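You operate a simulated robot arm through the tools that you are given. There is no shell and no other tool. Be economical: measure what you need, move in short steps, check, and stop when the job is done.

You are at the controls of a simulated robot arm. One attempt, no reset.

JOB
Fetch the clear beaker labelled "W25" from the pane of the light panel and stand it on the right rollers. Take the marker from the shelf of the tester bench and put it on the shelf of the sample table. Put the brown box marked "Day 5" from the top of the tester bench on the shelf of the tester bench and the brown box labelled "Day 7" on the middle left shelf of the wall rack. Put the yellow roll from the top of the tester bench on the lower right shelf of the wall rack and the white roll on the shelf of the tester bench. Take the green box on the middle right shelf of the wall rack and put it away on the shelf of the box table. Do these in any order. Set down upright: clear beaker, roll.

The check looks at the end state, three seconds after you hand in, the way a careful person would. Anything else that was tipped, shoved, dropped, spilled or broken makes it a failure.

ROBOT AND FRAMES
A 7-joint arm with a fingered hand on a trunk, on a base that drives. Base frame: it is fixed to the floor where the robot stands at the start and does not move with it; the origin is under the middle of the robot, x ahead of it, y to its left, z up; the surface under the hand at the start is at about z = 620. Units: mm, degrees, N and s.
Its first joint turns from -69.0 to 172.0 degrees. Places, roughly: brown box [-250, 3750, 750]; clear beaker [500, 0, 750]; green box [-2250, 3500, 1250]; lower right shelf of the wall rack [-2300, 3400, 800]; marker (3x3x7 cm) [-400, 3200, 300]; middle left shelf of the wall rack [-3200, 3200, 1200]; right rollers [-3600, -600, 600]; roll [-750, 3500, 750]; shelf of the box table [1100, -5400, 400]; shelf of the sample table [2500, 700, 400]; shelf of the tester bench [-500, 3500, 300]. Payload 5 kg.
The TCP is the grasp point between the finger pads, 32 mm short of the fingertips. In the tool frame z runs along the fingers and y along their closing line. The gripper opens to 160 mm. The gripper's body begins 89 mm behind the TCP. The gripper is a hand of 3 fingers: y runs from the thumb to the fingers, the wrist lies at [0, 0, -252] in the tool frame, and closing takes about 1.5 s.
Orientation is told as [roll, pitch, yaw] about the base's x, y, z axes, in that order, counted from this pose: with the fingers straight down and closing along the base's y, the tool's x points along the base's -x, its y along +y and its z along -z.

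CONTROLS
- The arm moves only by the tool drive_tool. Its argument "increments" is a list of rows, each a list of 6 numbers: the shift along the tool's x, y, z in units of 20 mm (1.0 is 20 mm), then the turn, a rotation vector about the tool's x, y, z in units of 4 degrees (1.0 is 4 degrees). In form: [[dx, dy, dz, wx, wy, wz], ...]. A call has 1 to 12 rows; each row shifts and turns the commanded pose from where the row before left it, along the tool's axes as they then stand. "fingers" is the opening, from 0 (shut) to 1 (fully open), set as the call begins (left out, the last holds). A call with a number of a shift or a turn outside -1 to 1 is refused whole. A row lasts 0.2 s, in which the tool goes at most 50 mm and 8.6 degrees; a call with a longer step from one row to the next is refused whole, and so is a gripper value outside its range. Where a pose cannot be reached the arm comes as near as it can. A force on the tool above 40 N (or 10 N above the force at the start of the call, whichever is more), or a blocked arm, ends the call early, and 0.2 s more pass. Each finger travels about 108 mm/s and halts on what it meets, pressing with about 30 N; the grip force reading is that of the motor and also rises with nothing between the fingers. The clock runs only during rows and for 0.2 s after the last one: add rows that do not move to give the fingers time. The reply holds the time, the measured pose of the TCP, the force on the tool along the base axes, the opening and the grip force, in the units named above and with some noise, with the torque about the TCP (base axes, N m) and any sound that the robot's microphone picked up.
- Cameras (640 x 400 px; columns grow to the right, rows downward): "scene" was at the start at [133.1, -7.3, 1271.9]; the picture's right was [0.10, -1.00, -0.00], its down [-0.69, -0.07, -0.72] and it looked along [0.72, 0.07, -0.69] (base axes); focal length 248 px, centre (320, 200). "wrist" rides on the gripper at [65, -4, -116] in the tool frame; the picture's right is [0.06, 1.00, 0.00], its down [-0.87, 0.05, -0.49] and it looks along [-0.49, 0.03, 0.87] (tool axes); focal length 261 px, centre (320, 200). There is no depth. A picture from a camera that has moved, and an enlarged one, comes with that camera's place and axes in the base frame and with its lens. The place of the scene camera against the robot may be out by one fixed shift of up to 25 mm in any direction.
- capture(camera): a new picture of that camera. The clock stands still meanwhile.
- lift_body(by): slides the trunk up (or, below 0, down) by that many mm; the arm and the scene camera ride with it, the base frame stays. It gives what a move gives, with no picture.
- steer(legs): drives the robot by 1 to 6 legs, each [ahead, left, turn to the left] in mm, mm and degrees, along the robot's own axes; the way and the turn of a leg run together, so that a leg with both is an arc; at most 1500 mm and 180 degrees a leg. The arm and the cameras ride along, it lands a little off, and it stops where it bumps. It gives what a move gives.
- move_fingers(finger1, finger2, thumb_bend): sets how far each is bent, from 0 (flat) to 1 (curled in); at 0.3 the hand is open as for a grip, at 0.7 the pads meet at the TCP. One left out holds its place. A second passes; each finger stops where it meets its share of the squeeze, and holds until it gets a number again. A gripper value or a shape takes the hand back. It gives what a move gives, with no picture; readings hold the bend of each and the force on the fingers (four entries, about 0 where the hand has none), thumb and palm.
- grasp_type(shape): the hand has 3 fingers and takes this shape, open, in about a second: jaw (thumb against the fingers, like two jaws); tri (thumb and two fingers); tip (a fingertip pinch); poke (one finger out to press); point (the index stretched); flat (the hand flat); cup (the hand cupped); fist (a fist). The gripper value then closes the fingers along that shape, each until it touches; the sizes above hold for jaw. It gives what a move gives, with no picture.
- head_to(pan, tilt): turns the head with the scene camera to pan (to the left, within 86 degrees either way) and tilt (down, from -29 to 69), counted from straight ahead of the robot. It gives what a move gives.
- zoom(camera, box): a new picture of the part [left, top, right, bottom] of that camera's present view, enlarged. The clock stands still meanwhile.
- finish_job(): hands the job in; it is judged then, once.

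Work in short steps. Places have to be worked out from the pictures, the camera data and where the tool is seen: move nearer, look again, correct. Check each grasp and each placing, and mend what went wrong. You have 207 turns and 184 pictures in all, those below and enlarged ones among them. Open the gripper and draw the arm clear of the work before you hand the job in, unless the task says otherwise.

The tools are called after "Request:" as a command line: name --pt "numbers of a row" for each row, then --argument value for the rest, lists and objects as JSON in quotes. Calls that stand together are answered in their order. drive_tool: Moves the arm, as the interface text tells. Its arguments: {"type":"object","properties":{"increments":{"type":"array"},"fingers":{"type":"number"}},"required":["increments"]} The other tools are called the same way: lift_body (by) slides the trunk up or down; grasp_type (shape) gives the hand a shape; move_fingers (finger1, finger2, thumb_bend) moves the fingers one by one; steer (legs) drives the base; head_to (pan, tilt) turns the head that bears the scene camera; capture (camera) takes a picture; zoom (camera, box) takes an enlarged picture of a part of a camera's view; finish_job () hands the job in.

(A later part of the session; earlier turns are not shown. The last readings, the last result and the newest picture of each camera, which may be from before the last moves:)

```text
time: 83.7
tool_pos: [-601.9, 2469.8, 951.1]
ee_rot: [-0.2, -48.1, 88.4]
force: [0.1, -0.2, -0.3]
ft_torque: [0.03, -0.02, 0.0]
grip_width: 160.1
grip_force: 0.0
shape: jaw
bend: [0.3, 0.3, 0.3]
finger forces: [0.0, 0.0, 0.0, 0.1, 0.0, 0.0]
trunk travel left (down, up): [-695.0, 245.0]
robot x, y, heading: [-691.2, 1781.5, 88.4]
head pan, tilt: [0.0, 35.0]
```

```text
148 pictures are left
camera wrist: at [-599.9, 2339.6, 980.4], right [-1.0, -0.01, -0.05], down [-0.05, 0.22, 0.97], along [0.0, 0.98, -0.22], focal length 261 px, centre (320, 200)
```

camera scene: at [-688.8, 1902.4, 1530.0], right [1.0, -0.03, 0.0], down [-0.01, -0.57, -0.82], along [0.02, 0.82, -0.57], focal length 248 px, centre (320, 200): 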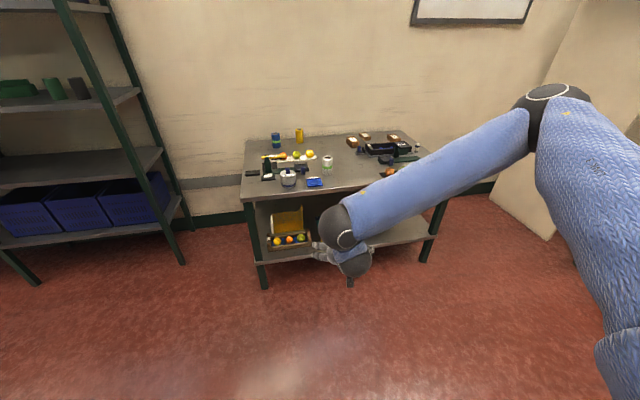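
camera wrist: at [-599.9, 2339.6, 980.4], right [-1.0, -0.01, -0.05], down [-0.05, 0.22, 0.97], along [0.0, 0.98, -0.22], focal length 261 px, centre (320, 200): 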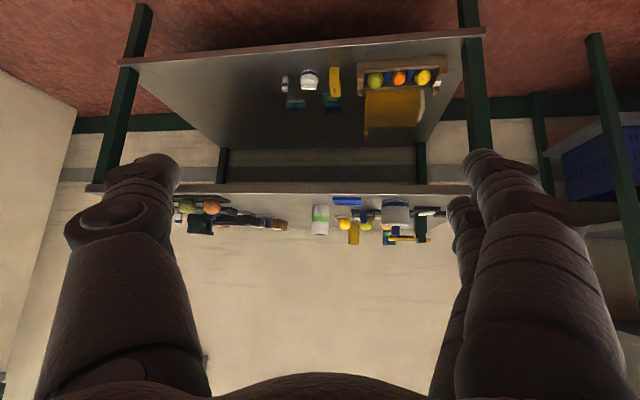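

Now the boxes at the back right of the bench are visible. I zoom on them.

Request:
zoom --camera "scene" --box '[330, 120, 440, 190]'

Request:
zoom --camera "scene" --box '[340, 125, 400, 165]'

```text
5.71 times, centred on (385, 155) of scene
camera zoom: at [-688.8, 1902.4, 1530.0], right [1.0, -0.03, 0.0], down [-0.01, -0.57, -0.82], along [0.02, 0.82, -0.57], focal length 1416 px, centre (-51, 457)
```

zoom: 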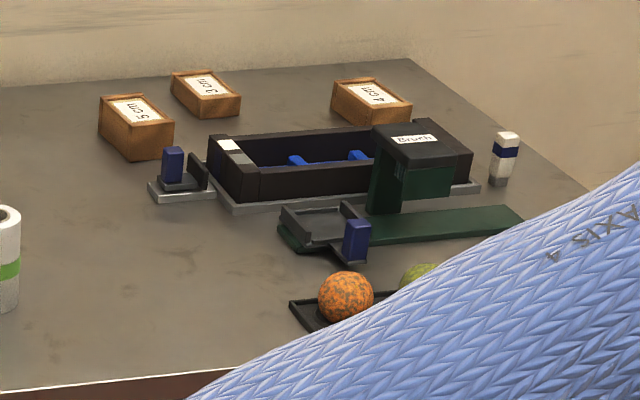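

```text
10.00 times, centred on (370, 145) of scene
camera zoom: at [-688.8, 1902.4, 1530.0], right [1.0, -0.03, 0.0], down [-0.01, -0.57, -0.82], along [0.02, 0.82, -0.57], focal length 2479 px, centre (-180, 750)
```

zoom: 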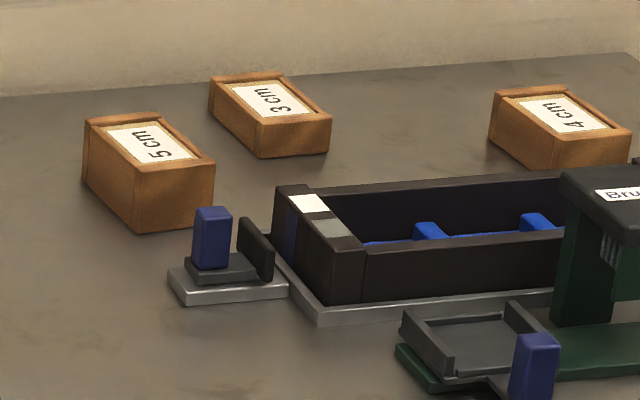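

The boxes' tops read "5 cm", "3 cm" and "4 cm", so the Day labels must be on hidden sides. I drive round to the right end of the bench to look at them from there.

Request:
steer --legs '[[0, 0, 45], [-54, -872, 0], [-54, -872, 0]]'

Request:
head_to --pan 10 --tilt 35

Request:
capture --camera "scene"

```text
time: 94.6
tool_pos: [228.1, 3453.4, 951.1]
ee_rot: [0.1, -48.0, 133.3]
force: [-0.1, 0.5, -0.3]
ft_torque: [-0.02, 0.02, 0.01]
grip_width: 159.8
grip_force: 0.1
shape: jaw
bend: [0.3, 0.3, 0.3]
finger forces: [0.1, 0.0, 0.0, 0.0, 0.0, 0.0]
trunk travel left (down, up): [-695.0, 245.0]
robot x, y, heading: [650.9, 2893.3, 133.2]
head pan, tilt: [0.0, 35.0]
```

```text
time: 95.3
tool_pos: [228.3, 3452.0, 950.8]
ee_rot: [0.0, -48.0, 133.1]
force: [-0.3, -0.2, 0.8]
ft_torque: [0.02, 0.01, 0.02]
grip_width: 159.8
grip_force: 0.0
shape: jaw
bend: [0.3, 0.3, 0.3]
finger forces: [0.1, 0.0, 0.0, 0.0, 0.0, 0.0]
trunk travel left (down, up): [-695.0, 245.0]
robot x, y, heading: [649.7, 2893.8, 133.0]
head pan, tilt: [10.0, 35.0]
```

```text
145 pictures are left
camera scene: at [543.9, 2971.4, 1529.9], right [0.6, 0.8, 0.0], down [0.46, -0.34, -0.82], along [-0.66, 0.49, -0.57], focal length 248 px, centre (320, 200)
```

scene: 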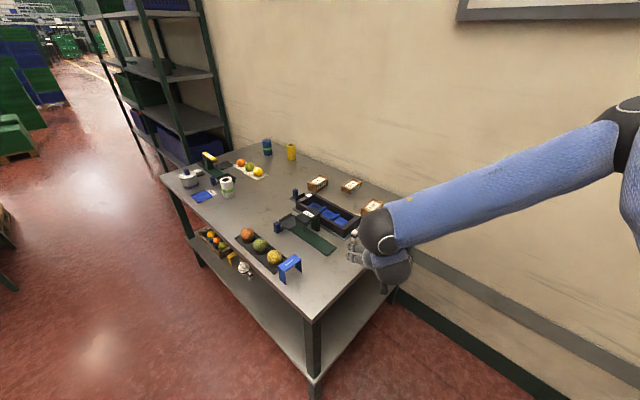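

Request:
zoom --camera "scene" --box '[290, 165, 400, 235]'

Request:
zoom --camera "scene" --box '[300, 168, 390, 222]'

Request:
capture --camera "wrist"

```text
5.71 times, centred on (345, 200) of scene
camera zoom: at [543.9, 2971.4, 1529.9], right [0.6, 0.8, 0.0], down [0.46, -0.34, -0.82], along [-0.66, 0.49, -0.57], focal length 1416 px, centre (177, 200)
```

zoom: 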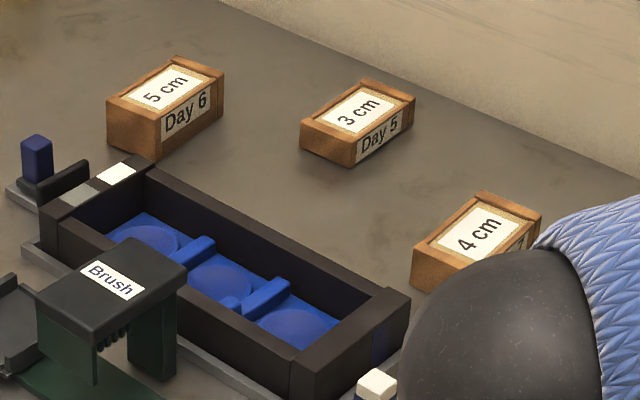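

```text
7.11 times, centred on (345, 195) of scene
camera zoom: at [543.9, 2971.4, 1529.9], right [0.6, 0.8, 0.0], down [0.46, -0.34, -0.82], along [-0.66, 0.49, -0.57], focal length 1763 px, centre (142, 236)
```

zoom: 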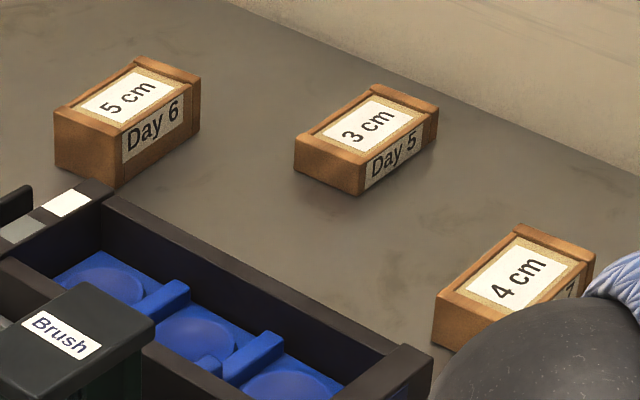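

```text
142 pictures are left
camera wrist: at [319.2, 3360.0, 980.3], right [-0.7, -0.71, -0.05], down [-0.19, 0.12, 0.97], along [-0.69, 0.69, -0.22], focal length 261 px, centre (320, 200)
```

wrist: 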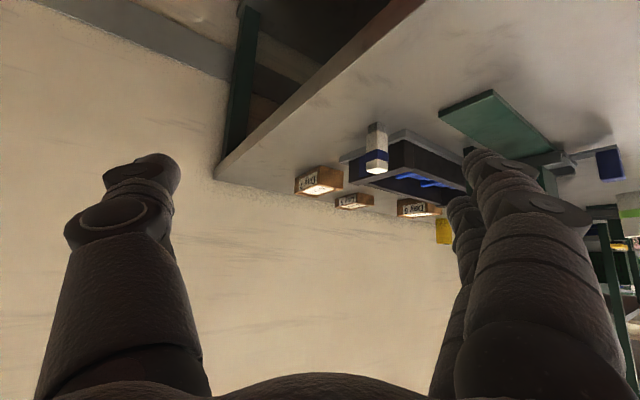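

Found: the "3 cm" box is Day 5 at about (-278, 3798), and the "4 cm" box is Day 7 at about (-64, 3754). The bench top comes out near z≈800. I raise the trunk, turn square to the bench front and line up on Day 5.

Request:
lift_body --by 100

Request:
steer --legs '[[0, 0, -32.3], [-88, 649, 0]]'

Request:
head_to --pan 0 --tilt 35

Request:
capture --camera "scene"

Request:
capture --camera "wrist"

```text
time: 96.7
tool_pos: [227.5, 3453.5, 1051.2]
ee_rot: [-0.1, -48.0, 133.2]
force: [0.6, 0.5, 0.0]
ft_torque: [-0.02, -0.03, -0.02]
grip_width: 160.1
grip_force: 0.1
shape: jaw
bend: [0.3, 0.3, 0.3]
finger forces: [0.1, 0.0, 0.1, 0.0, 0.0, 0.1]
trunk travel left (down, up): [-795.0, 145.0]
robot x, y, heading: [649.8, 2895.6, 133.1]
head pan, tilt: [10.0, 35.0]
```

```text
time: 101.9
tool_pos: [-31.6, 3381.6, 1052.0]
ee_rot: [0.0, -48.1, 100.6]
force: [0.6, 0.0, -0.7]
ft_torque: [-0.01, 0.0, 0.01]
grip_width: 159.7
grip_force: 0.1
shape: jaw
bend: [0.3, 0.3, 0.3]
finger forces: [0.0, 0.0, 0.0, 0.0, 0.1, 0.0]
trunk travel left (down, up): [-795.0, 145.0]
robot x, y, heading: [29.5, 2688.0, 100.5]
head pan, tilt: [10.0, 35.0]
```

```text
time: 102.6
tool_pos: [-30.1, 3381.5, 1050.7]
ee_rot: [0.0, -47.9, 100.7]
force: [-0.4, -0.6, -0.2]
ft_torque: [-0.02, 0.0, 0.0]
grip_width: 159.8
grip_force: 0.1
shape: jaw
bend: [0.3, 0.3, 0.3]
finger forces: [0.0, 0.0, 0.0, 0.1, 0.0, 0.1]
trunk travel left (down, up): [-795.0, 145.0]
robot x, y, heading: [24.3, 2685.0, 100.7]
head pan, tilt: [0.0, 35.0]
```

```text
141 pictures are left
camera scene: at [1.3, 2809.0, 1629.9], right [0.98, 0.19, 0.0], down [0.11, -0.56, -0.82], along [-0.15, 0.8, -0.57], focal length 248 px, centre (320, 200)
```

scene: 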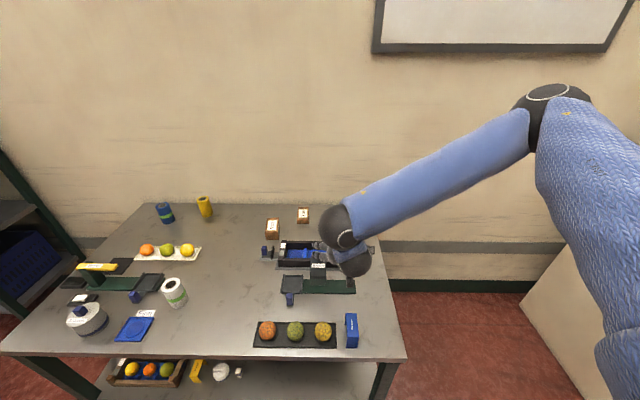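

```text
140 pictures are left
camera wrist: at [-2.0, 3255.4, 1080.3], right [-0.97, -0.23, -0.05], down [-0.09, 0.2, 0.97], along [-0.21, 0.95, -0.22], focal length 261 px, centre (320, 200)
```

wrist: 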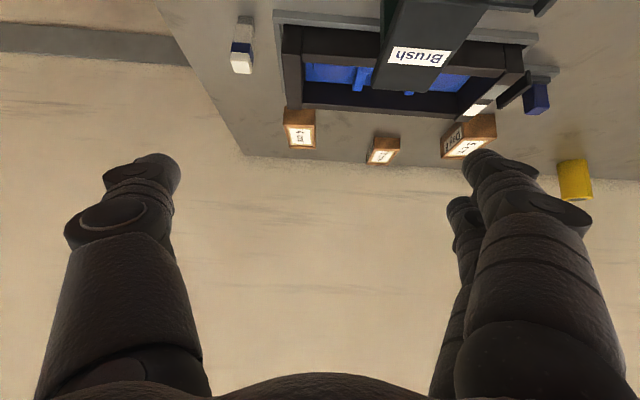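

Day 5 is at about (-281, 3805). I drive 70 ahead and 168 left, then extend the arm forward at height.

Request:
steer --legs '[[70, 168, 0]]'

Request:
drive_tool --pt "-0.669 0 0.743 0 0 0" --pt "-0.669 0 0.743 0 0 0" --pt "-0.669 0 0.743 0 0 0" --pt "-0.669 0 0.743 0 0 0" --pt "-0.669 0 0.743 0 0 0" --pt "-0.669 0 0.743 0 0 0" --pt "-0.669 0 0.743 0 0 0" --pt "-0.669 0 0.743 0 0 0" --pt "-0.669 0 0.743 0 0 0" --pt "-0.669 0 0.743 0 0 0" --pt "-0.669 0 0.743 0 0 0" --pt "-0.669 0 0.743 0 0 0"

Request:
capture --camera "wrist"

Request:
capture --camera "scene"

```text
time: 104.1
tool_pos: [-210.7, 3418.8, 1050.8]
ee_rot: [-0.1, -47.9, 100.7]
force: [-0.4, 0.7, 0.0]
ft_torque: [0.01, -0.07, -0.02]
grip_width: 160.0
grip_force: 0.0
shape: jaw
bend: [0.3, 0.3, 0.3]
finger forces: [0.0, 0.0, 0.0, 0.0, 0.0, 0.0]
trunk travel left (down, up): [-795.0, 145.0]
robot x, y, heading: [-150.1, 2727.3, 100.8]
head pan, tilt: [0.0, 35.0]
```

```text
time: 106.7
tool_pos: [-254.2, 3655.7, 1051.1]
ee_rot: [-0.1, -47.8, 100.6]
force: [0.7, 0.5, -0.7]
ft_torque: [0.0, -0.01, 0.0]
grip_width: 159.5
grip_force: 0.1
shape: jaw
bend: [0.3, 0.3, 0.3]
finger forces: [0.1, 0.0, 0.0, 0.1, 0.1, 0.0]
trunk travel left (down, up): [-795.0, 145.0]
robot x, y, heading: [-152.2, 2726.5, 100.7]
head pan, tilt: [0.0, 35.0]
```

```text
139 pictures are left
camera wrist: at [-225.8, 3530.1, 1079.9], right [-0.97, -0.23, -0.05], down [-0.09, 0.2, 0.97], along [-0.21, 0.95, -0.22], focal length 261 px, centre (320, 200)
```

wrist: 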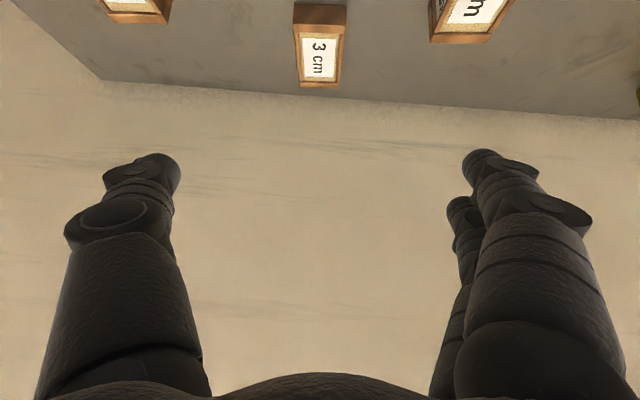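

```text
138 pictures are left
camera scene: at [-178.5, 2846.9, 1629.9], right [0.98, 0.18, 0.0], down [0.11, -0.56, -0.82], along [-0.15, 0.8, -0.57], focal length 248 px, centre (320, 200)
```

scene: 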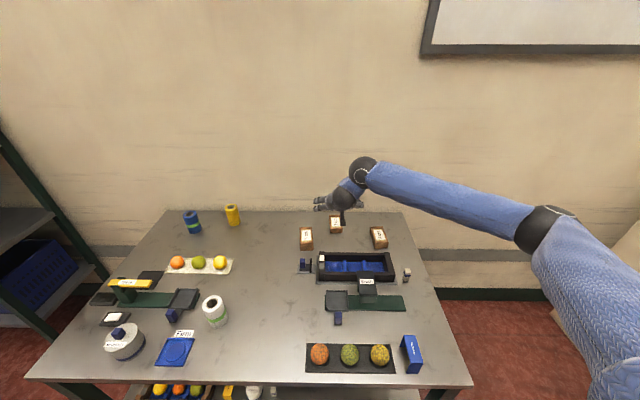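

The "3 cm" box centre is at (-277, 3806) with its top near z≈833. I move above it with the opening narrowed to keep clear of the Day 6 box.

Request:
drive_tool --pt "-0.395 -0.03 0.89 0 0 0" --pt "-0.395 -0.03 0.89 0 0 0" --pt "-0.395 -0.03 0.89 0 0 0" --pt "-0.395 -0.03 0.89 0 0 0" --pt "-0.395 -0.03 0.89 0 0 0" --pt "-0.395 -0.03 0.89 0 0 0" --pt "-0.395 -0.03 0.89 0 0 0" --pt "-0.395 -0.02 0.89 0 0 0" --pt "0.743 0 0.669 0 0 0" --pt "0.743 0 0.669 0 0 0" --pt "0.743 0 0.669 0 0 0" --pt "0.743 0 0.669 0 0 0" --fingers 0.7

Request:
capture --camera "wrist"

Request:
zoom --camera "scene" --box '[280, 180, 420, 270]'

```text
time: 109.3
tool_pos: [-276.3, 3802.4, 923.0]
ee_rot: [0.0, -48.1, 100.7]
force: [-0.5, 0.3, 0.4]
ft_torque: [-0.02, -0.03, 0.01]
grip_width: 112.3
grip_force: 0.1
shape: jaw
bend: [0.66, 0.66, 0.64]
finger forces: [0.0, 0.1, 0.0, 0.1, 0.1, 0.0]
trunk travel left (down, up): [-795.0, 145.0]
robot x, y, heading: [-155.8, 2723.4, 100.5]
head pan, tilt: [0.0, 35.0]
```

```text
137 pictures are left
camera wrist: at [-248.1, 3676.0, 951.3], right [-0.97, -0.23, -0.05], down [-0.09, 0.2, 0.97], along [-0.21, 0.95, -0.22], focal length 261 px, centre (320, 200)
```

wrist: 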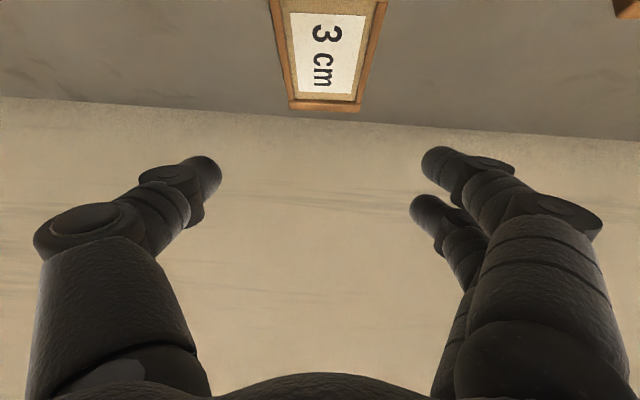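

```text
4.44 times, centred on (350, 225) of scene
camera zoom: at [-178.4, 2846.7, 1629.9], right [0.98, 0.18, 0.0], down [0.11, -0.56, -0.82], along [-0.15, 0.8, -0.57], focal length 1102 px, centre (187, 89)
```

zoom: 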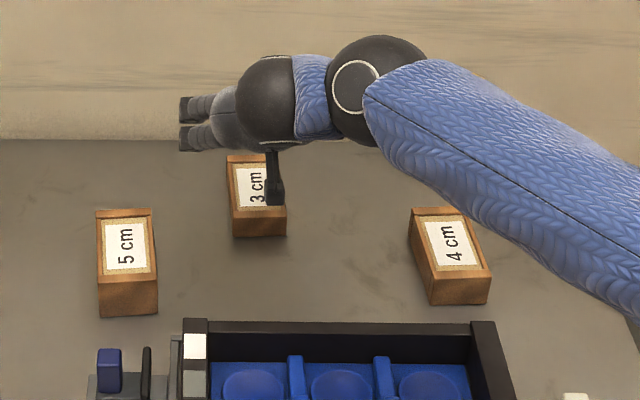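

Well aligned. I descend to about z=840, then feel my way down.

Request:
drive_tool --pt "0.743 0 0.669 0 0 0" --pt "0.743 0 0.669 0 0 0" --pt "0.743 0 0.669 0 0 0" --pt "0.743 0 0.669 0 0 0"

Request:
drive_tool --pt "0.149 0 0.134 0 0 0" --pt "0.149 0 0.134 0 0 0" --pt "0 0 0 0 0 0"

Request:
zoom --camera "scene" --box '[280, 180, 420, 270]'

Request:
capture --camera "wrist"

```text
time: 110.3
tool_pos: [-275.8, 3802.7, 842.8]
ee_rot: [0.0, -48.0, 100.6]
force: [0.6, 0.8, 1.0]
ft_torque: [-0.02, 0.01, 0.0]
grip_width: 112.4
grip_force: 0.0
shape: jaw
bend: [0.66, 0.66, 0.64]
finger forces: [0.0, 0.0, 0.1, 0.1, 0.0, 0.0]
trunk travel left (down, up): [-795.0, 145.0]
robot x, y, heading: [-151.9, 2729.7, 100.5]
head pan, tilt: [0.0, 35.0]
```

```text
time: 111.1
tool_pos: [-277.0, 3801.9, 836.4]
ee_rot: [0.2, -48.2, 100.4]
force: [0.1, 4.5, 13.6]
ft_torque: [0.08, 1.0, -0.3]
grip_width: 111.8
grip_force: 0.1
shape: jaw
bend: [0.68, 0.66, 0.64]
finger forces: [14.2, 0.1, 0.1, 0.0, 0.0, 0.0]
trunk travel left (down, up): [-795.0, 145.0]
robot x, y, heading: [-152.9, 2722.9, 100.6]
head pan, tilt: [0.0, 35.0]
```

```text
4.44 times, centred on (350, 225) of scene
camera zoom: at [-177.9, 2844.8, 1630.3], right [0.98, 0.18, 0.0], down [0.11, -0.56, -0.82], along [-0.15, 0.81, -0.57], focal length 1102 px, centre (187, 89)
```

zoom: 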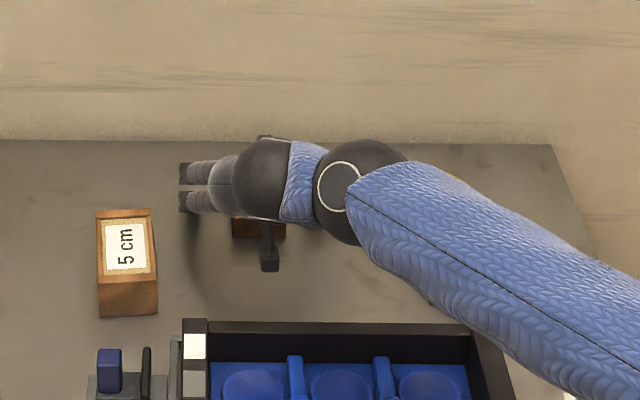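

```text
134 pictures are left
camera wrist: at [-248.7, 3675.2, 865.8], right [-0.97, -0.22, -0.04], down [-0.09, 0.2, 0.98], along [-0.21, 0.95, -0.22], focal length 261 px, centre (320, 200)
```

wrist: 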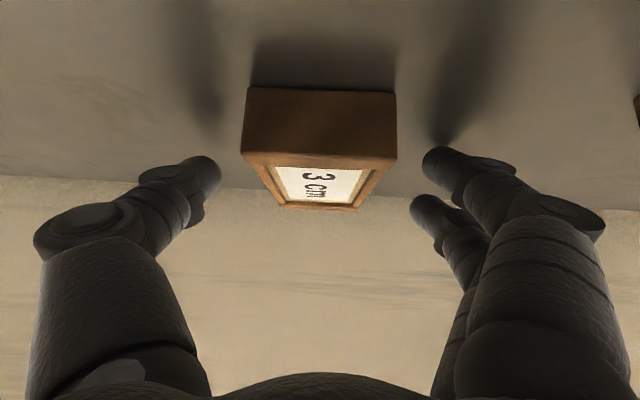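

One finger touches the table, so the top is near z≈806. I rise 4 mm and close.

Request:
drive_tool --pt "-0.149 0 -0.134 0 0 0" --pt "0 0 0 0 0 0"

Request:
drive_tool --pt "0 0 0 0 0 0" --pt "0 0 0 0 0 0" --pt "0 0 0 0 0 0" --pt "0 0 0 0 0 0" --pt "0 0 0 0 0 0" --pt "0 0 0 0 0 0" --fingers 0

Request:
capture --camera "wrist"

```text
time: 111.7
tool_pos: [-278.5, 3801.0, 838.3]
ee_rot: [-0.1, -47.8, 100.6]
force: [-0.5, 0.3, 5.2]
ft_torque: [-0.03, 0.32, -0.08]
grip_width: 112.4
grip_force: 0.0
shape: jaw
bend: [0.67, 0.66, 0.64]
finger forces: [4.5, 0.1, 0.1, 0.0, 0.0, 0.0]
trunk travel left (down, up): [-795.0, 145.0]
robot x, y, heading: [-151.1, 2728.0, 100.7]
head pan, tilt: [0.0, 35.0]
```

```text
time: 113.1
tool_pos: [-276.8, 3802.6, 837.1]
ee_rot: [0.1, -48.1, 100.5]
force: [1.5, -0.1, 5.9]
ft_torque: [0.13, 0.17, -0.02]
grip_width: 52.4
grip_force: 29.6
shape: jaw
bend: [0.73, 0.72, 0.7]
finger forces: [6.7, 19.5, 0.0, 0.0, 29.6, 0.0]
trunk travel left (down, up): [-795.0, 145.0]
robot x, y, heading: [-150.9, 2725.7, 100.7]
head pan, tilt: [0.0, 35.0]
```

```text
133 pictures are left
camera wrist: at [-248.4, 3674.9, 867.8], right [-0.97, -0.23, -0.05], down [-0.09, 0.2, 0.97], along [-0.21, 0.95, -0.22], focal length 261 px, centre (320, 200)
```

wrist: 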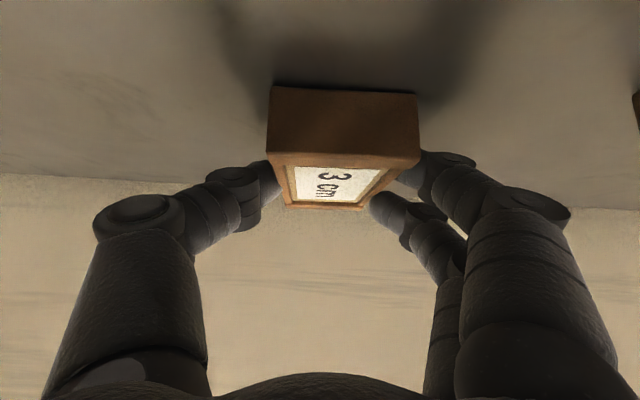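

Gripped at 52 mm. I lift 100 with the trunk and back off.

Request:
lift_body --by 120

Request:
capture --camera "wrist"

Request:
steer --legs '[[-850, 0, 0]]'

Request:
capture --camera "scene"

```text
time: 114.6
tool_pos: [-277.3, 3801.5, 958.1]
ee_rot: [0.0, -47.9, 100.5]
force: [0.2, -0.2, -1.8]
ft_torque: [-0.02, 0.0, 0.03]
grip_width: 49.5
grip_force: 29.7
shape: jaw
bend: [0.73, 0.72, 0.7]
finger forces: [9.6, 28.9, 0.0, 0.0, 26.4, 0.0]
trunk travel left (down, up): [-915.0, 25.0]
robot x, y, heading: [-154.8, 2728.1, 100.9]
head pan, tilt: [0.0, 35.0]
```

```text
132 pictures are left
camera wrist: at [-248.6, 3675.3, 986.8], right [-0.97, -0.23, -0.05], down [-0.09, 0.2, 0.97], along [-0.21, 0.95, -0.22], focal length 261 px, centre (320, 200)
```

wrist: 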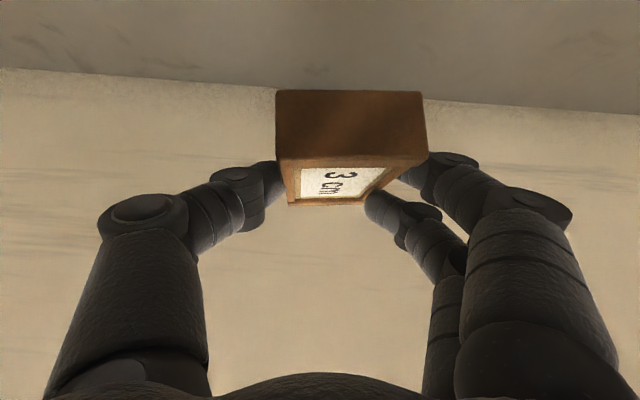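

```text
time: 119.1
tool_pos: [-118.4, 2964.6, 959.0]
ee_rot: [0.0, -48.0, 100.5]
force: [0.3, -0.3, -1.0]
ft_torque: [-0.03, -0.03, 0.04]
grip_width: 49.4
grip_force: 30.2
shape: jaw
bend: [0.73, 0.72, 0.7]
finger forces: [9.7, 28.9, 0.0, 0.0, 26.3, 0.0]
trunk travel left (down, up): [-915.0, 25.0]
robot x, y, heading: [3.4, 1886.0, 100.5]
head pan, tilt: [0.0, 35.0]
```

```text
131 pictures are left
camera scene: at [-21.0, 2007.6, 1749.9], right [0.98, 0.18, 0.0], down [0.11, -0.56, -0.82], along [-0.15, 0.81, -0.57], focal length 248 px, centre (320, 200)
```

scene: 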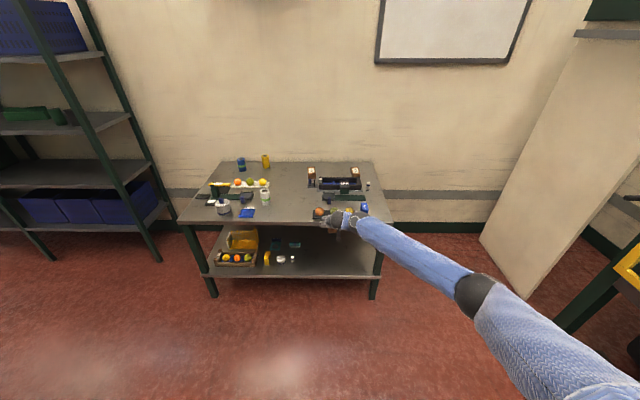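

Day 5 is held. I zoom on the shelf to triangulate its height and free space.

Request:
zoom --camera "scene" --box '[190, 210, 410, 310]'

Request:
zoom --camera "scene" --box '[250, 225, 330, 275]'

```text
2.91 times, centred on (300, 260) of scene
camera zoom: at [-21.0, 2007.6, 1749.9], right [0.98, 0.18, 0.0], down [0.11, -0.56, -0.82], along [-0.15, 0.81, -0.57], focal length 721 px, centre (378, 26)
```

zoom: 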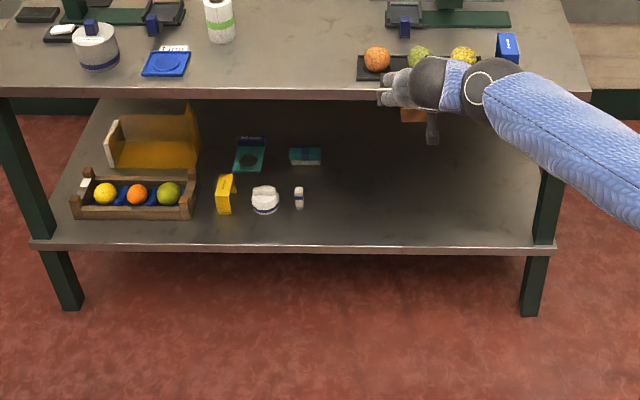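

```text
8.00 times, centred on (290, 250) of scene
camera zoom: at [-21.0, 2007.6, 1749.9], right [0.98, 0.18, 0.0], down [0.11, -0.56, -0.82], along [-0.15, 0.81, -0.57], focal length 1983 px, centre (560, -200)
```

zoom: 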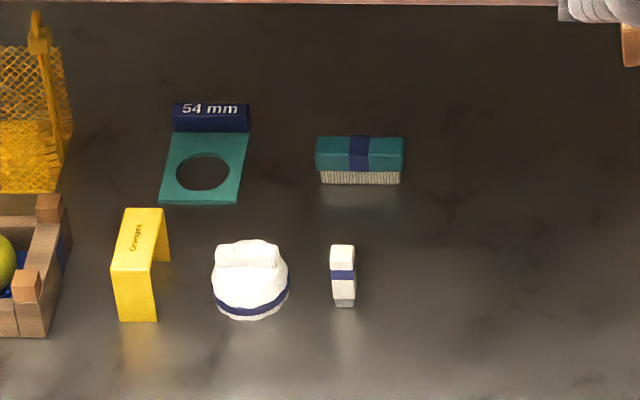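

Shelf is at z≈297 with the front edge at y≈3100 for x=-413, flush with the top. I lower the trunk so the box hovers about 35 mm above shelf level, still in front of the edge.

Request:
lift_body --by -590

Request:
capture --camera "scene"

Request:
capture --camera "wrist"

```text
refused: -590 is not a number from -400 to 400
```

```text
128 pictures are left
camera scene: at [-21.0, 2007.6, 1749.9], right [0.98, 0.18, 0.0], down [0.11, -0.56, -0.82], along [-0.15, 0.81, -0.57], focal length 248 px, centre (320, 200)
```

scene: 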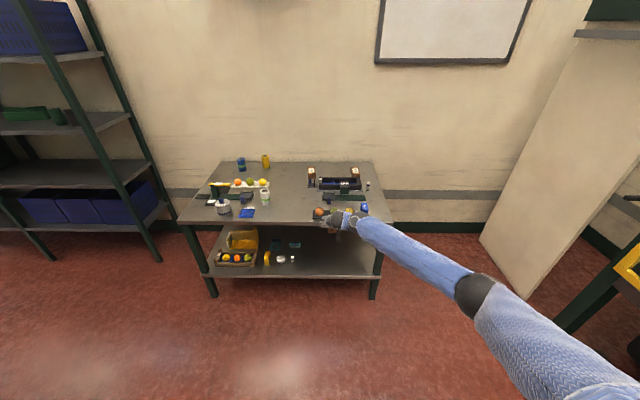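

```text
127 pictures are left
camera wrist: at [-90.3, 2836.6, 987.3], right [-0.97, -0.22, -0.05], down [-0.09, 0.2, 0.97], along [-0.21, 0.95, -0.22], focal length 261 px, centre (320, 200)
```

wrist: 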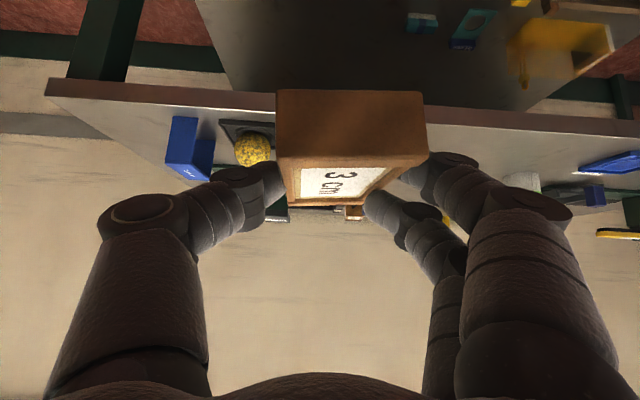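

Trunk moves are limited to 400 per call, so I split it.

Request:
lift_body --by -300

Request:
lift_body --by -290

Request:
capture --camera "scene"

Request:
capture --camera "wrist"

```text
time: 122.1
tool_pos: [-118.2, 2963.7, 658.0]
ee_rot: [0.1, -47.9, 100.6]
force: [0.2, 0.2, -1.3]
ft_torque: [-0.02, -0.01, 0.01]
grip_width: 49.3
grip_force: 29.9
shape: jaw
bend: [0.73, 0.72, 0.7]
finger forces: [9.5, 28.7, 0.1, 0.0, 26.3, 0.1]
trunk travel left (down, up): [-615.0, 325.0]
robot x, y, heading: [3.4, 1890.4, 100.7]
head pan, tilt: [0.0, 35.0]
```

```text
time: 125.1
tool_pos: [-118.8, 2963.4, 368.6]
ee_rot: [-0.1, -48.0, 100.7]
force: [0.5, 0.6, -0.9]
ft_torque: [-0.04, -0.01, -0.02]
grip_width: 49.1
grip_force: 30.0
shape: jaw
bend: [0.73, 0.72, 0.7]
finger forces: [9.6, 28.5, 0.1, 0.1, 26.2, 0.1]
trunk travel left (down, up): [-325.0, 615.0]
robot x, y, heading: [-1.7, 1885.6, 100.6]
head pan, tilt: [0.0, 35.0]
```

```text
126 pictures are left
camera scene: at [-21.2, 2007.6, 1160.0], right [0.98, 0.18, 0.0], down [0.11, -0.56, -0.82], along [-0.15, 0.81, -0.57], focal length 248 px, centre (320, 200)
```

scene: 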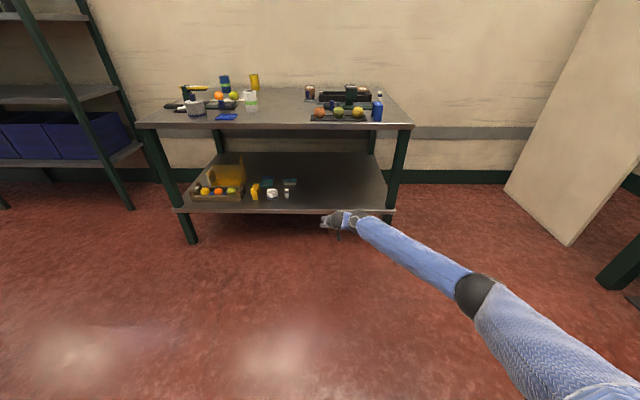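

```text
125 pictures are left
camera wrist: at [-90.5, 2836.5, 397.3], right [-0.97, -0.22, -0.05], down [-0.09, 0.2, 0.97], along [-0.21, 0.95, -0.22], focal length 261 px, centre (320, 200)
```

wrist: 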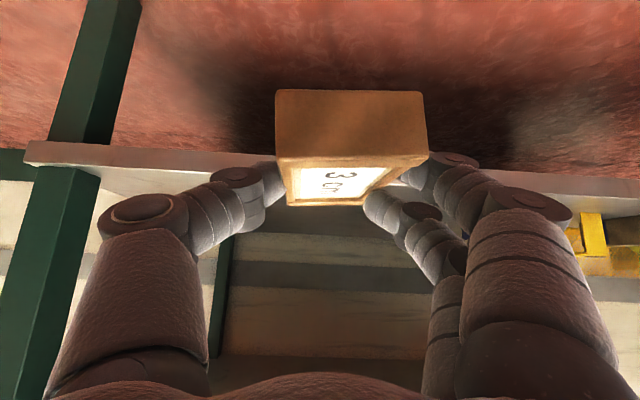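

Shelf lip confirmed at z≈300 and the box bottom at about 336. I drive ahead 305 to bring the box over the shelf.

Request:
steer --legs '[[305, 0, 0]]'

Request:
capture --camera "wrist"

Request:
zoom --camera "scene" --box '[180, 110, 460, 290]'

```text
time: 127.1
tool_pos: [-171.4, 3264.5, 368.0]
ee_rot: [0.0, -47.9, 100.4]
force: [0.3, 0.4, -1.9]
ft_torque: [-0.01, 0.01, 0.03]
grip_width: 49.4
grip_force: 29.6
shape: jaw
bend: [0.73, 0.72, 0.7]
finger forces: [9.7, 28.5, 0.1, 0.0, 26.3, 0.0]
trunk travel left (down, up): [-325.0, 615.0]
robot x, y, heading: [-55.1, 2186.8, 100.5]
head pan, tilt: [0.0, 35.0]
```

```text
124 pictures are left
camera wrist: at [-142.5, 3137.1, 396.9], right [-0.97, -0.22, -0.05], down [-0.09, 0.2, 0.97], along [-0.21, 0.95, -0.22], focal length 261 px, centre (320, 200)
```

wrist: 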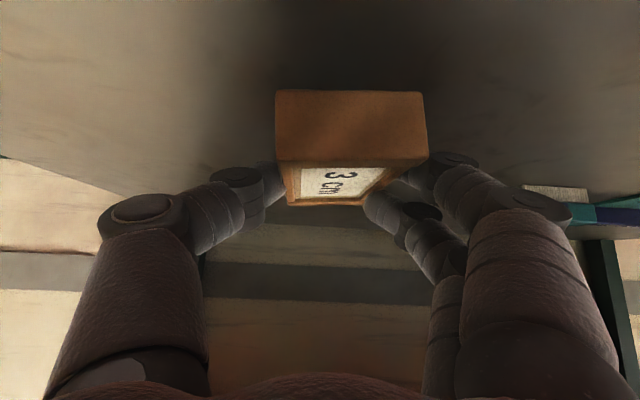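

```text
2.22 times, centred on (320, 200) of scene
camera zoom: at [-76.1, 2308.1, 1159.9], right [0.98, 0.18, 0.0], down [0.1, -0.56, -0.82], along [-0.15, 0.81, -0.57], focal length 551 px, centre (320, 200)
```

zoom: 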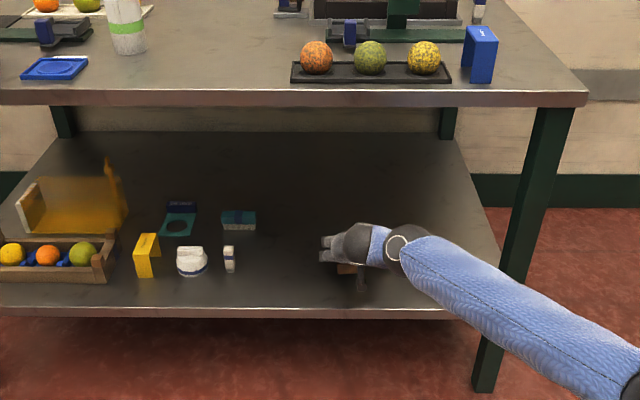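

The box is over the free shelf area. I lower gently.

Request:
drive_tool --pt "0.26 0 0.234 0 0 0" --pt "0.26 0 0.234 0 0 0" --pt "0.26 0 0.234 0 0 0" --pt "0.26 0 0.234 0 0 0"

Request:
drive_tool --pt "0.1 0 0.09 0 0 0" --pt "0.1 0 0.09 0 0 0" --pt "0 0 0 0 0 0"

Request:
capture --camera "wrist"

```text
time: 128.1
tool_pos: [-169.4, 3264.1, 341.8]
ee_rot: [0.0, -48.2, 100.2]
force: [1.8, -3.7, 9.7]
ft_torque: [0.32, 0.41, 0.08]
grip_width: 49.3
grip_force: 30.2
shape: jaw
bend: [0.73, 0.72, 0.71]
finger forces: [8.9, 28.5, 0.1, 0.0, 27.3, 0.0]
trunk travel left (down, up): [-325.0, 615.0]
robot x, y, heading: [-49.4, 2189.4, 100.5]
head pan, tilt: [0.0, 35.0]
```

```text
time: 128.9
tool_pos: [-171.1, 3265.4, 341.3]
ee_rot: [0.2, -48.3, 100.0]
force: [4.1, -3.2, 36.1]
ft_torque: [0.74, 1.31, -0.03]
grip_width: 49.9
grip_force: 29.4
shape: jaw
bend: [0.73, 0.72, 0.71]
finger forces: [8.0, 48.5, 0.1, 0.1, 32.2, 0.0]
trunk travel left (down, up): [-325.0, 615.0]
robot x, y, heading: [-53.2, 2185.5, 100.3]
head pan, tilt: [0.0, 35.0]
```

```text
122 pictures are left
camera wrist: at [-143.0, 3137.7, 369.6], right [-0.97, -0.22, -0.04], down [-0.09, 0.2, 0.98], along [-0.21, 0.96, -0.21], focal length 261 px, centre (320, 200)
```

wrist: 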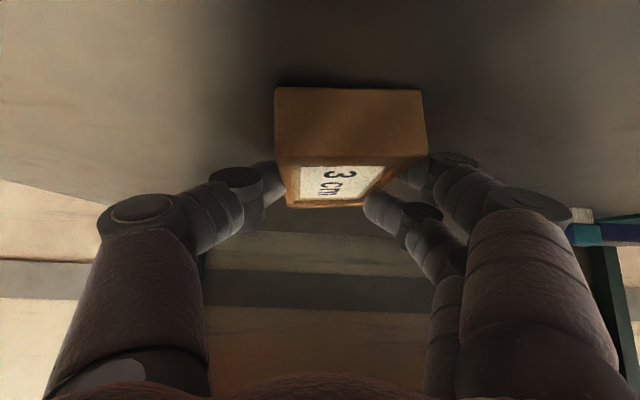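

Contact at TCP z≈341. I ease up 2 mm and open.

Request:
drive_tool --pt "-0.1 0 -0.09 0 0 0" --pt "0 0 0 0 0 0"

Request:
drive_tool --pt "0 0 0 0 0 0" --pt "0 0 0 0 0 0" --pt "0 0 0 0 0 0" --pt "0 0 0 0 0 0" --fingers 0.65

Request:
capture --camera "wrist"

```text
time: 129.5
tool_pos: [-170.4, 3264.6, 342.2]
ee_rot: [0.1, -48.2, 100.3]
force: [-0.6, 12.3, 32.4]
ft_torque: [0.91, 1.31, -0.44]
grip_width: 50.0
grip_force: 29.9
shape: jaw
bend: [0.73, 0.72, 0.71]
finger forces: [8.7, 50.0, 0.1, 0.1, 30.1, 0.0]
trunk travel left (down, up): [-325.0, 615.0]
robot x, y, heading: [-53.0, 2185.1, 100.4]
head pan, tilt: [0.0, 35.0]
```

```text
time: 130.5
tool_pos: [-168.8, 3262.7, 338.2]
ee_rot: [-0.1, -47.9, 100.5]
force: [3.7, -1.8, 17.0]
ft_torque: [-0.09, 0.85, 0.15]
grip_width: 100.3
grip_force: 0.1
shape: jaw
bend: [0.72, 0.7, 0.67]
finger forces: [17.1, 0.0, 0.0, 0.0, 0.0, 0.0]
trunk travel left (down, up): [-325.0, 615.0]
robot x, y, heading: [-50.9, 2188.4, 100.4]
head pan, tilt: [0.0, 35.0]
```

```text
121 pictures are left
camera wrist: at [-142.0, 3135.8, 366.6], right [-0.97, -0.22, -0.05], down [-0.09, 0.2, 0.97], along [-0.21, 0.95, -0.22], focal length 261 px, centre (320, 200)
```

wrist: 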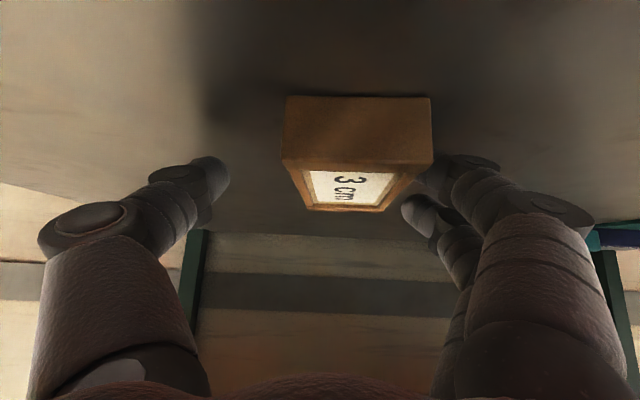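

Released. A finger lightly touches the shelf, so I rise and centre, then lift above the box and back out.

Request:
drive_tool --pt "-0.2 0 -0.18 0 0 0" --pt "-0.2 0.3 -0.18 0 0 0" --pt "0 0.3 0 0 0 0" --pt "-0.743 0 -0.669 0 0 0" --pt "-0.743 0 -0.669 0 0 0" --pt "-0.743 0 -0.669 0 0 0" --pt "-0.743 0 -0.669 0 0 0"

Request:
steer --legs '[[-450, 0, 0]]'

Request:
zoom --camera "scene" --box '[180, 110, 460, 290]'

```text
time: 132.1
tool_pos: [-182.0, 3260.9, 428.9]
ee_rot: [0.0, -47.9, 100.4]
force: [0.6, 0.5, 0.4]
ft_torque: [0.03, 0.0, -0.03]
grip_width: 103.9
grip_force: 0.1
shape: jaw
bend: [0.7, 0.7, 0.67]
finger forces: [0.1, 0.0, 0.0, 0.1, 0.0, 0.0]
trunk travel left (down, up): [-325.0, 615.0]
robot x, y, heading: [-50.6, 2182.7, 100.4]
head pan, tilt: [0.0, 35.0]
```

```text
time: 134.3
tool_pos: [-119.0, 2916.3, 428.9]
ee_rot: [0.1, -48.0, 100.4]
force: [-0.8, 0.3, 0.1]
ft_torque: [0.0, -0.03, 0.0]
grip_width: 103.4
grip_force: 0.0
shape: jaw
bend: [0.7, 0.7, 0.67]
finger forces: [0.1, 0.0, 0.0, 0.0, 0.1, 0.0]
trunk travel left (down, up): [-325.0, 615.0]
robot x, y, heading: [9.0, 1842.0, 100.2]
head pan, tilt: [0.0, 35.0]
stopped in leg 1: the robot was blocked; the commanded pose is now the measured one
```

```text
2.22 times, centred on (320, 200) of scene
camera zoom: at [-12.5, 1961.5, 1159.8], right [0.98, 0.18, 0.0], down [0.1, -0.57, -0.82], along [-0.15, 0.81, -0.57], focal length 551 px, centre (320, 200)
```

zoom: 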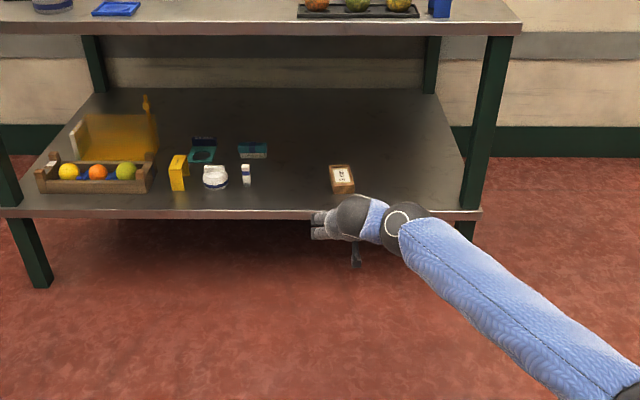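

Backing bumped the pallet behind, so I won't back that far again. Day 5 stands well on the shelf. Next is the white roll, at about (-614, 3240): I raise the trunk and shift left in front of it.

Request:
lift_body --by 300

Request:
lift_body --by 270

Request:
steer --legs '[[294, 448, 0]]'

Request:
capture --camera "wrist"

Request:
capture --camera "scene"

```text
time: 137.3
tool_pos: [-118.2, 2915.7, 730.7]
ee_rot: [0.0, -48.0, 100.3]
force: [-0.3, 0.0, -0.4]
ft_torque: [-0.02, 0.02, 0.0]
grip_width: 103.8
grip_force: 0.1
shape: jaw
bend: [0.7, 0.7, 0.67]
finger forces: [0.0, 0.1, 0.0, 0.0, 0.1, 0.0]
trunk travel left (down, up): [-625.0, 315.0]
robot x, y, heading: [15.5, 1840.6, 100.3]
head pan, tilt: [0.0, 35.0]
```

```text
time: 140.1
tool_pos: [-118.8, 2915.8, 1000.2]
ee_rot: [0.0, -48.0, 100.2]
force: [-0.3, -1.0, -0.5]
ft_torque: [0.02, 0.0, -0.01]
grip_width: 103.8
grip_force: 0.1
shape: jaw
bend: [0.7, 0.7, 0.67]
finger forces: [0.1, 0.0, 0.0, 0.0, 0.0, 0.0]
trunk travel left (down, up): [-895.0, 45.0]
robot x, y, heading: [11.0, 1837.4, 100.5]
head pan, tilt: [0.0, 35.0]
```

```text
time: 143.2
tool_pos: [-619.9, 3126.1, 999.4]
ee_rot: [0.0, -48.0, 100.5]
force: [-1.2, -0.5, 0.9]
ft_torque: [0.0, -0.02, 0.02]
grip_width: 103.7
grip_force: 0.1
shape: jaw
bend: [0.7, 0.7, 0.67]
finger forces: [0.1, 0.1, 0.1, 0.0, 0.0, 0.0]
trunk travel left (down, up): [-895.0, 45.0]
robot x, y, heading: [-488.4, 2047.6, 100.7]
head pan, tilt: [0.0, 35.0]
```

```text
119 pictures are left
camera wrist: at [-591.6, 2998.5, 1028.5], right [-0.97, -0.22, -0.05], down [-0.09, 0.2, 0.97], along [-0.21, 0.95, -0.22], focal length 261 px, centre (320, 200)
```

wrist: 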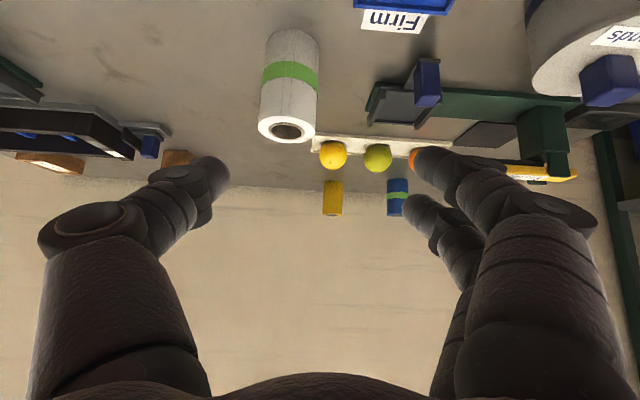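

```text
118 pictures are left
camera scene: at [-511.5, 2171.7, 1729.9], right [0.98, 0.18, 0.0], down [0.1, -0.56, -0.82], along [-0.15, 0.81, -0.57], focal length 248 px, centre (320, 200)
```

scene: 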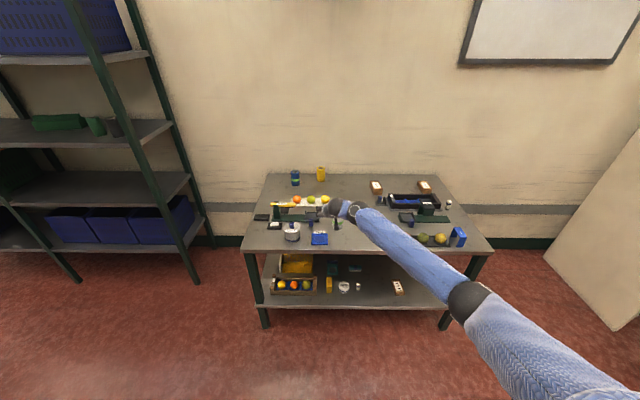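

White roll centre is about (-608, 3252), 61 mm across and 90 tall. I move above it, then descend around it.

Request:
drive_tool --pt "-0.669 -0.283 0.743 0 0 0" --pt "-0.669 -0.283 0.743 0 0 0" --pt "-0.669 -0.283 0.743 0 0 0" --pt "-0.669 -0.283 0.743 0 0 0" --pt "-0.669 -0.283 0.743 0 0 0" --pt "-0.669 -0.283 0.743 0 0 0" --pt "0.743 0 0.669 0 0 0" --pt "0.743 0 0.669 0 0 0" --pt "0.743 0 0.669 0 0 0"

Request:
capture --camera "wrist"

```text
time: 145.2
tool_pos: [-607.3, 3249.7, 940.3]
ee_rot: [0.1, -48.0, 100.5]
force: [0.2, 0.4, 0.4]
ft_torque: [-0.02, 0.01, -0.02]
grip_width: 103.8
grip_force: 0.0
shape: jaw
bend: [0.7, 0.7, 0.67]
finger forces: [0.0, 0.0, 0.1, 0.0, 0.1, 0.1]
trunk travel left (down, up): [-895.0, 45.0]
robot x, y, heading: [-485.5, 2049.9, 100.4]
head pan, tilt: [0.0, 35.0]
```

```text
117 pictures are left
camera wrist: at [-579.6, 3123.4, 968.9], right [-0.97, -0.22, -0.05], down [-0.09, 0.2, 0.97], along [-0.21, 0.95, -0.22], focal length 261 px, centre (320, 200)
```

wrist: 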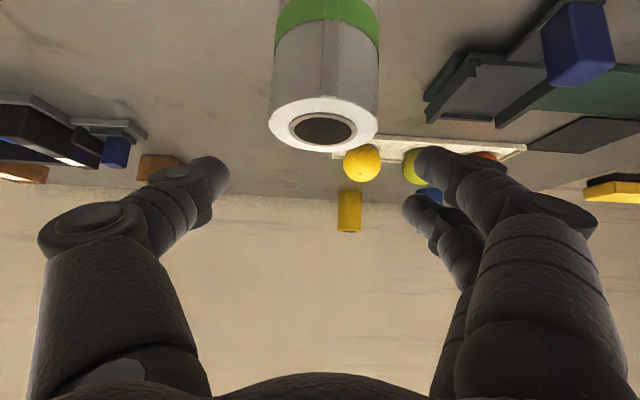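

Aligned. I descend 84 mm and close.

Request:
drive_tool --pt "0.743 0 0.669 0 0 0" --pt "0.743 0 0.669 0 0 0" --pt "0.743 0 0.669 0 0 0" --pt "0.743 0 0.669 0 0 0" --pt "0.149 0 0.134 0 0 0"

Request:
drive_tool --pt "0 0 0 0 0 0" --pt "0 0 0 0 0 0" --pt "0 0 0 0 0 0" --pt "0 0 0 0 0 0" --pt "0 0 0 0 0 0" --pt "0 0 0 0 0 0" --fingers 0

Request:
capture --camera "wrist"

```text
time: 146.4
tool_pos: [-606.3, 3250.3, 855.7]
ee_rot: [0.1, -48.1, 100.5]
force: [0.0, 0.0, 0.1]
ft_torque: [0.0, 0.01, 0.0]
grip_width: 103.6
grip_force: 0.0
shape: jaw
bend: [0.7, 0.7, 0.67]
finger forces: [0.0, 0.1, 0.0, 0.0, 0.0, 0.0]
trunk travel left (down, up): [-895.0, 45.0]
robot x, y, heading: [-487.7, 2051.3, 100.6]
head pan, tilt: [0.0, 35.0]
```

```text
time: 147.8
tool_pos: [-607.9, 3249.7, 854.6]
ee_rot: [0.1, -48.1, 100.5]
force: [0.4, 0.1, 0.0]
ft_torque: [-0.05, -0.02, -0.02]
grip_width: 47.5
grip_force: 29.9
shape: jaw
bend: [0.73, 0.73, 0.7]
finger forces: [13.5, 11.7, 0.0, 0.1, 27.0, 0.1]
trunk travel left (down, up): [-895.0, 45.0]
robot x, y, heading: [-486.8, 2052.5, 100.6]
head pan, tilt: [0.0, 35.0]
```

```text
116 pictures are left
camera wrist: at [-579.4, 3122.6, 884.3], right [-0.97, -0.22, -0.05], down [-0.09, 0.2, 0.97], along [-0.21, 0.95, -0.22], focal length 261 px, centre (320, 200)
```

wrist: 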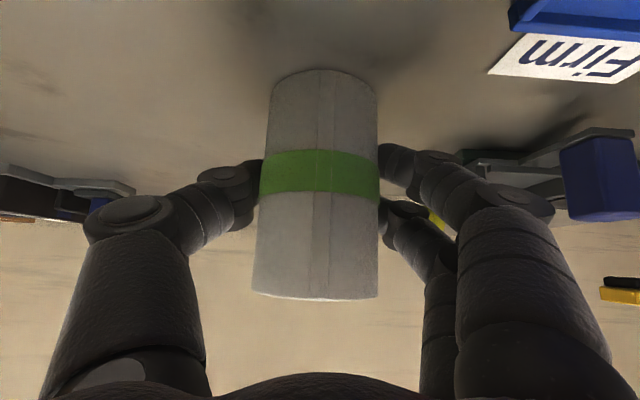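

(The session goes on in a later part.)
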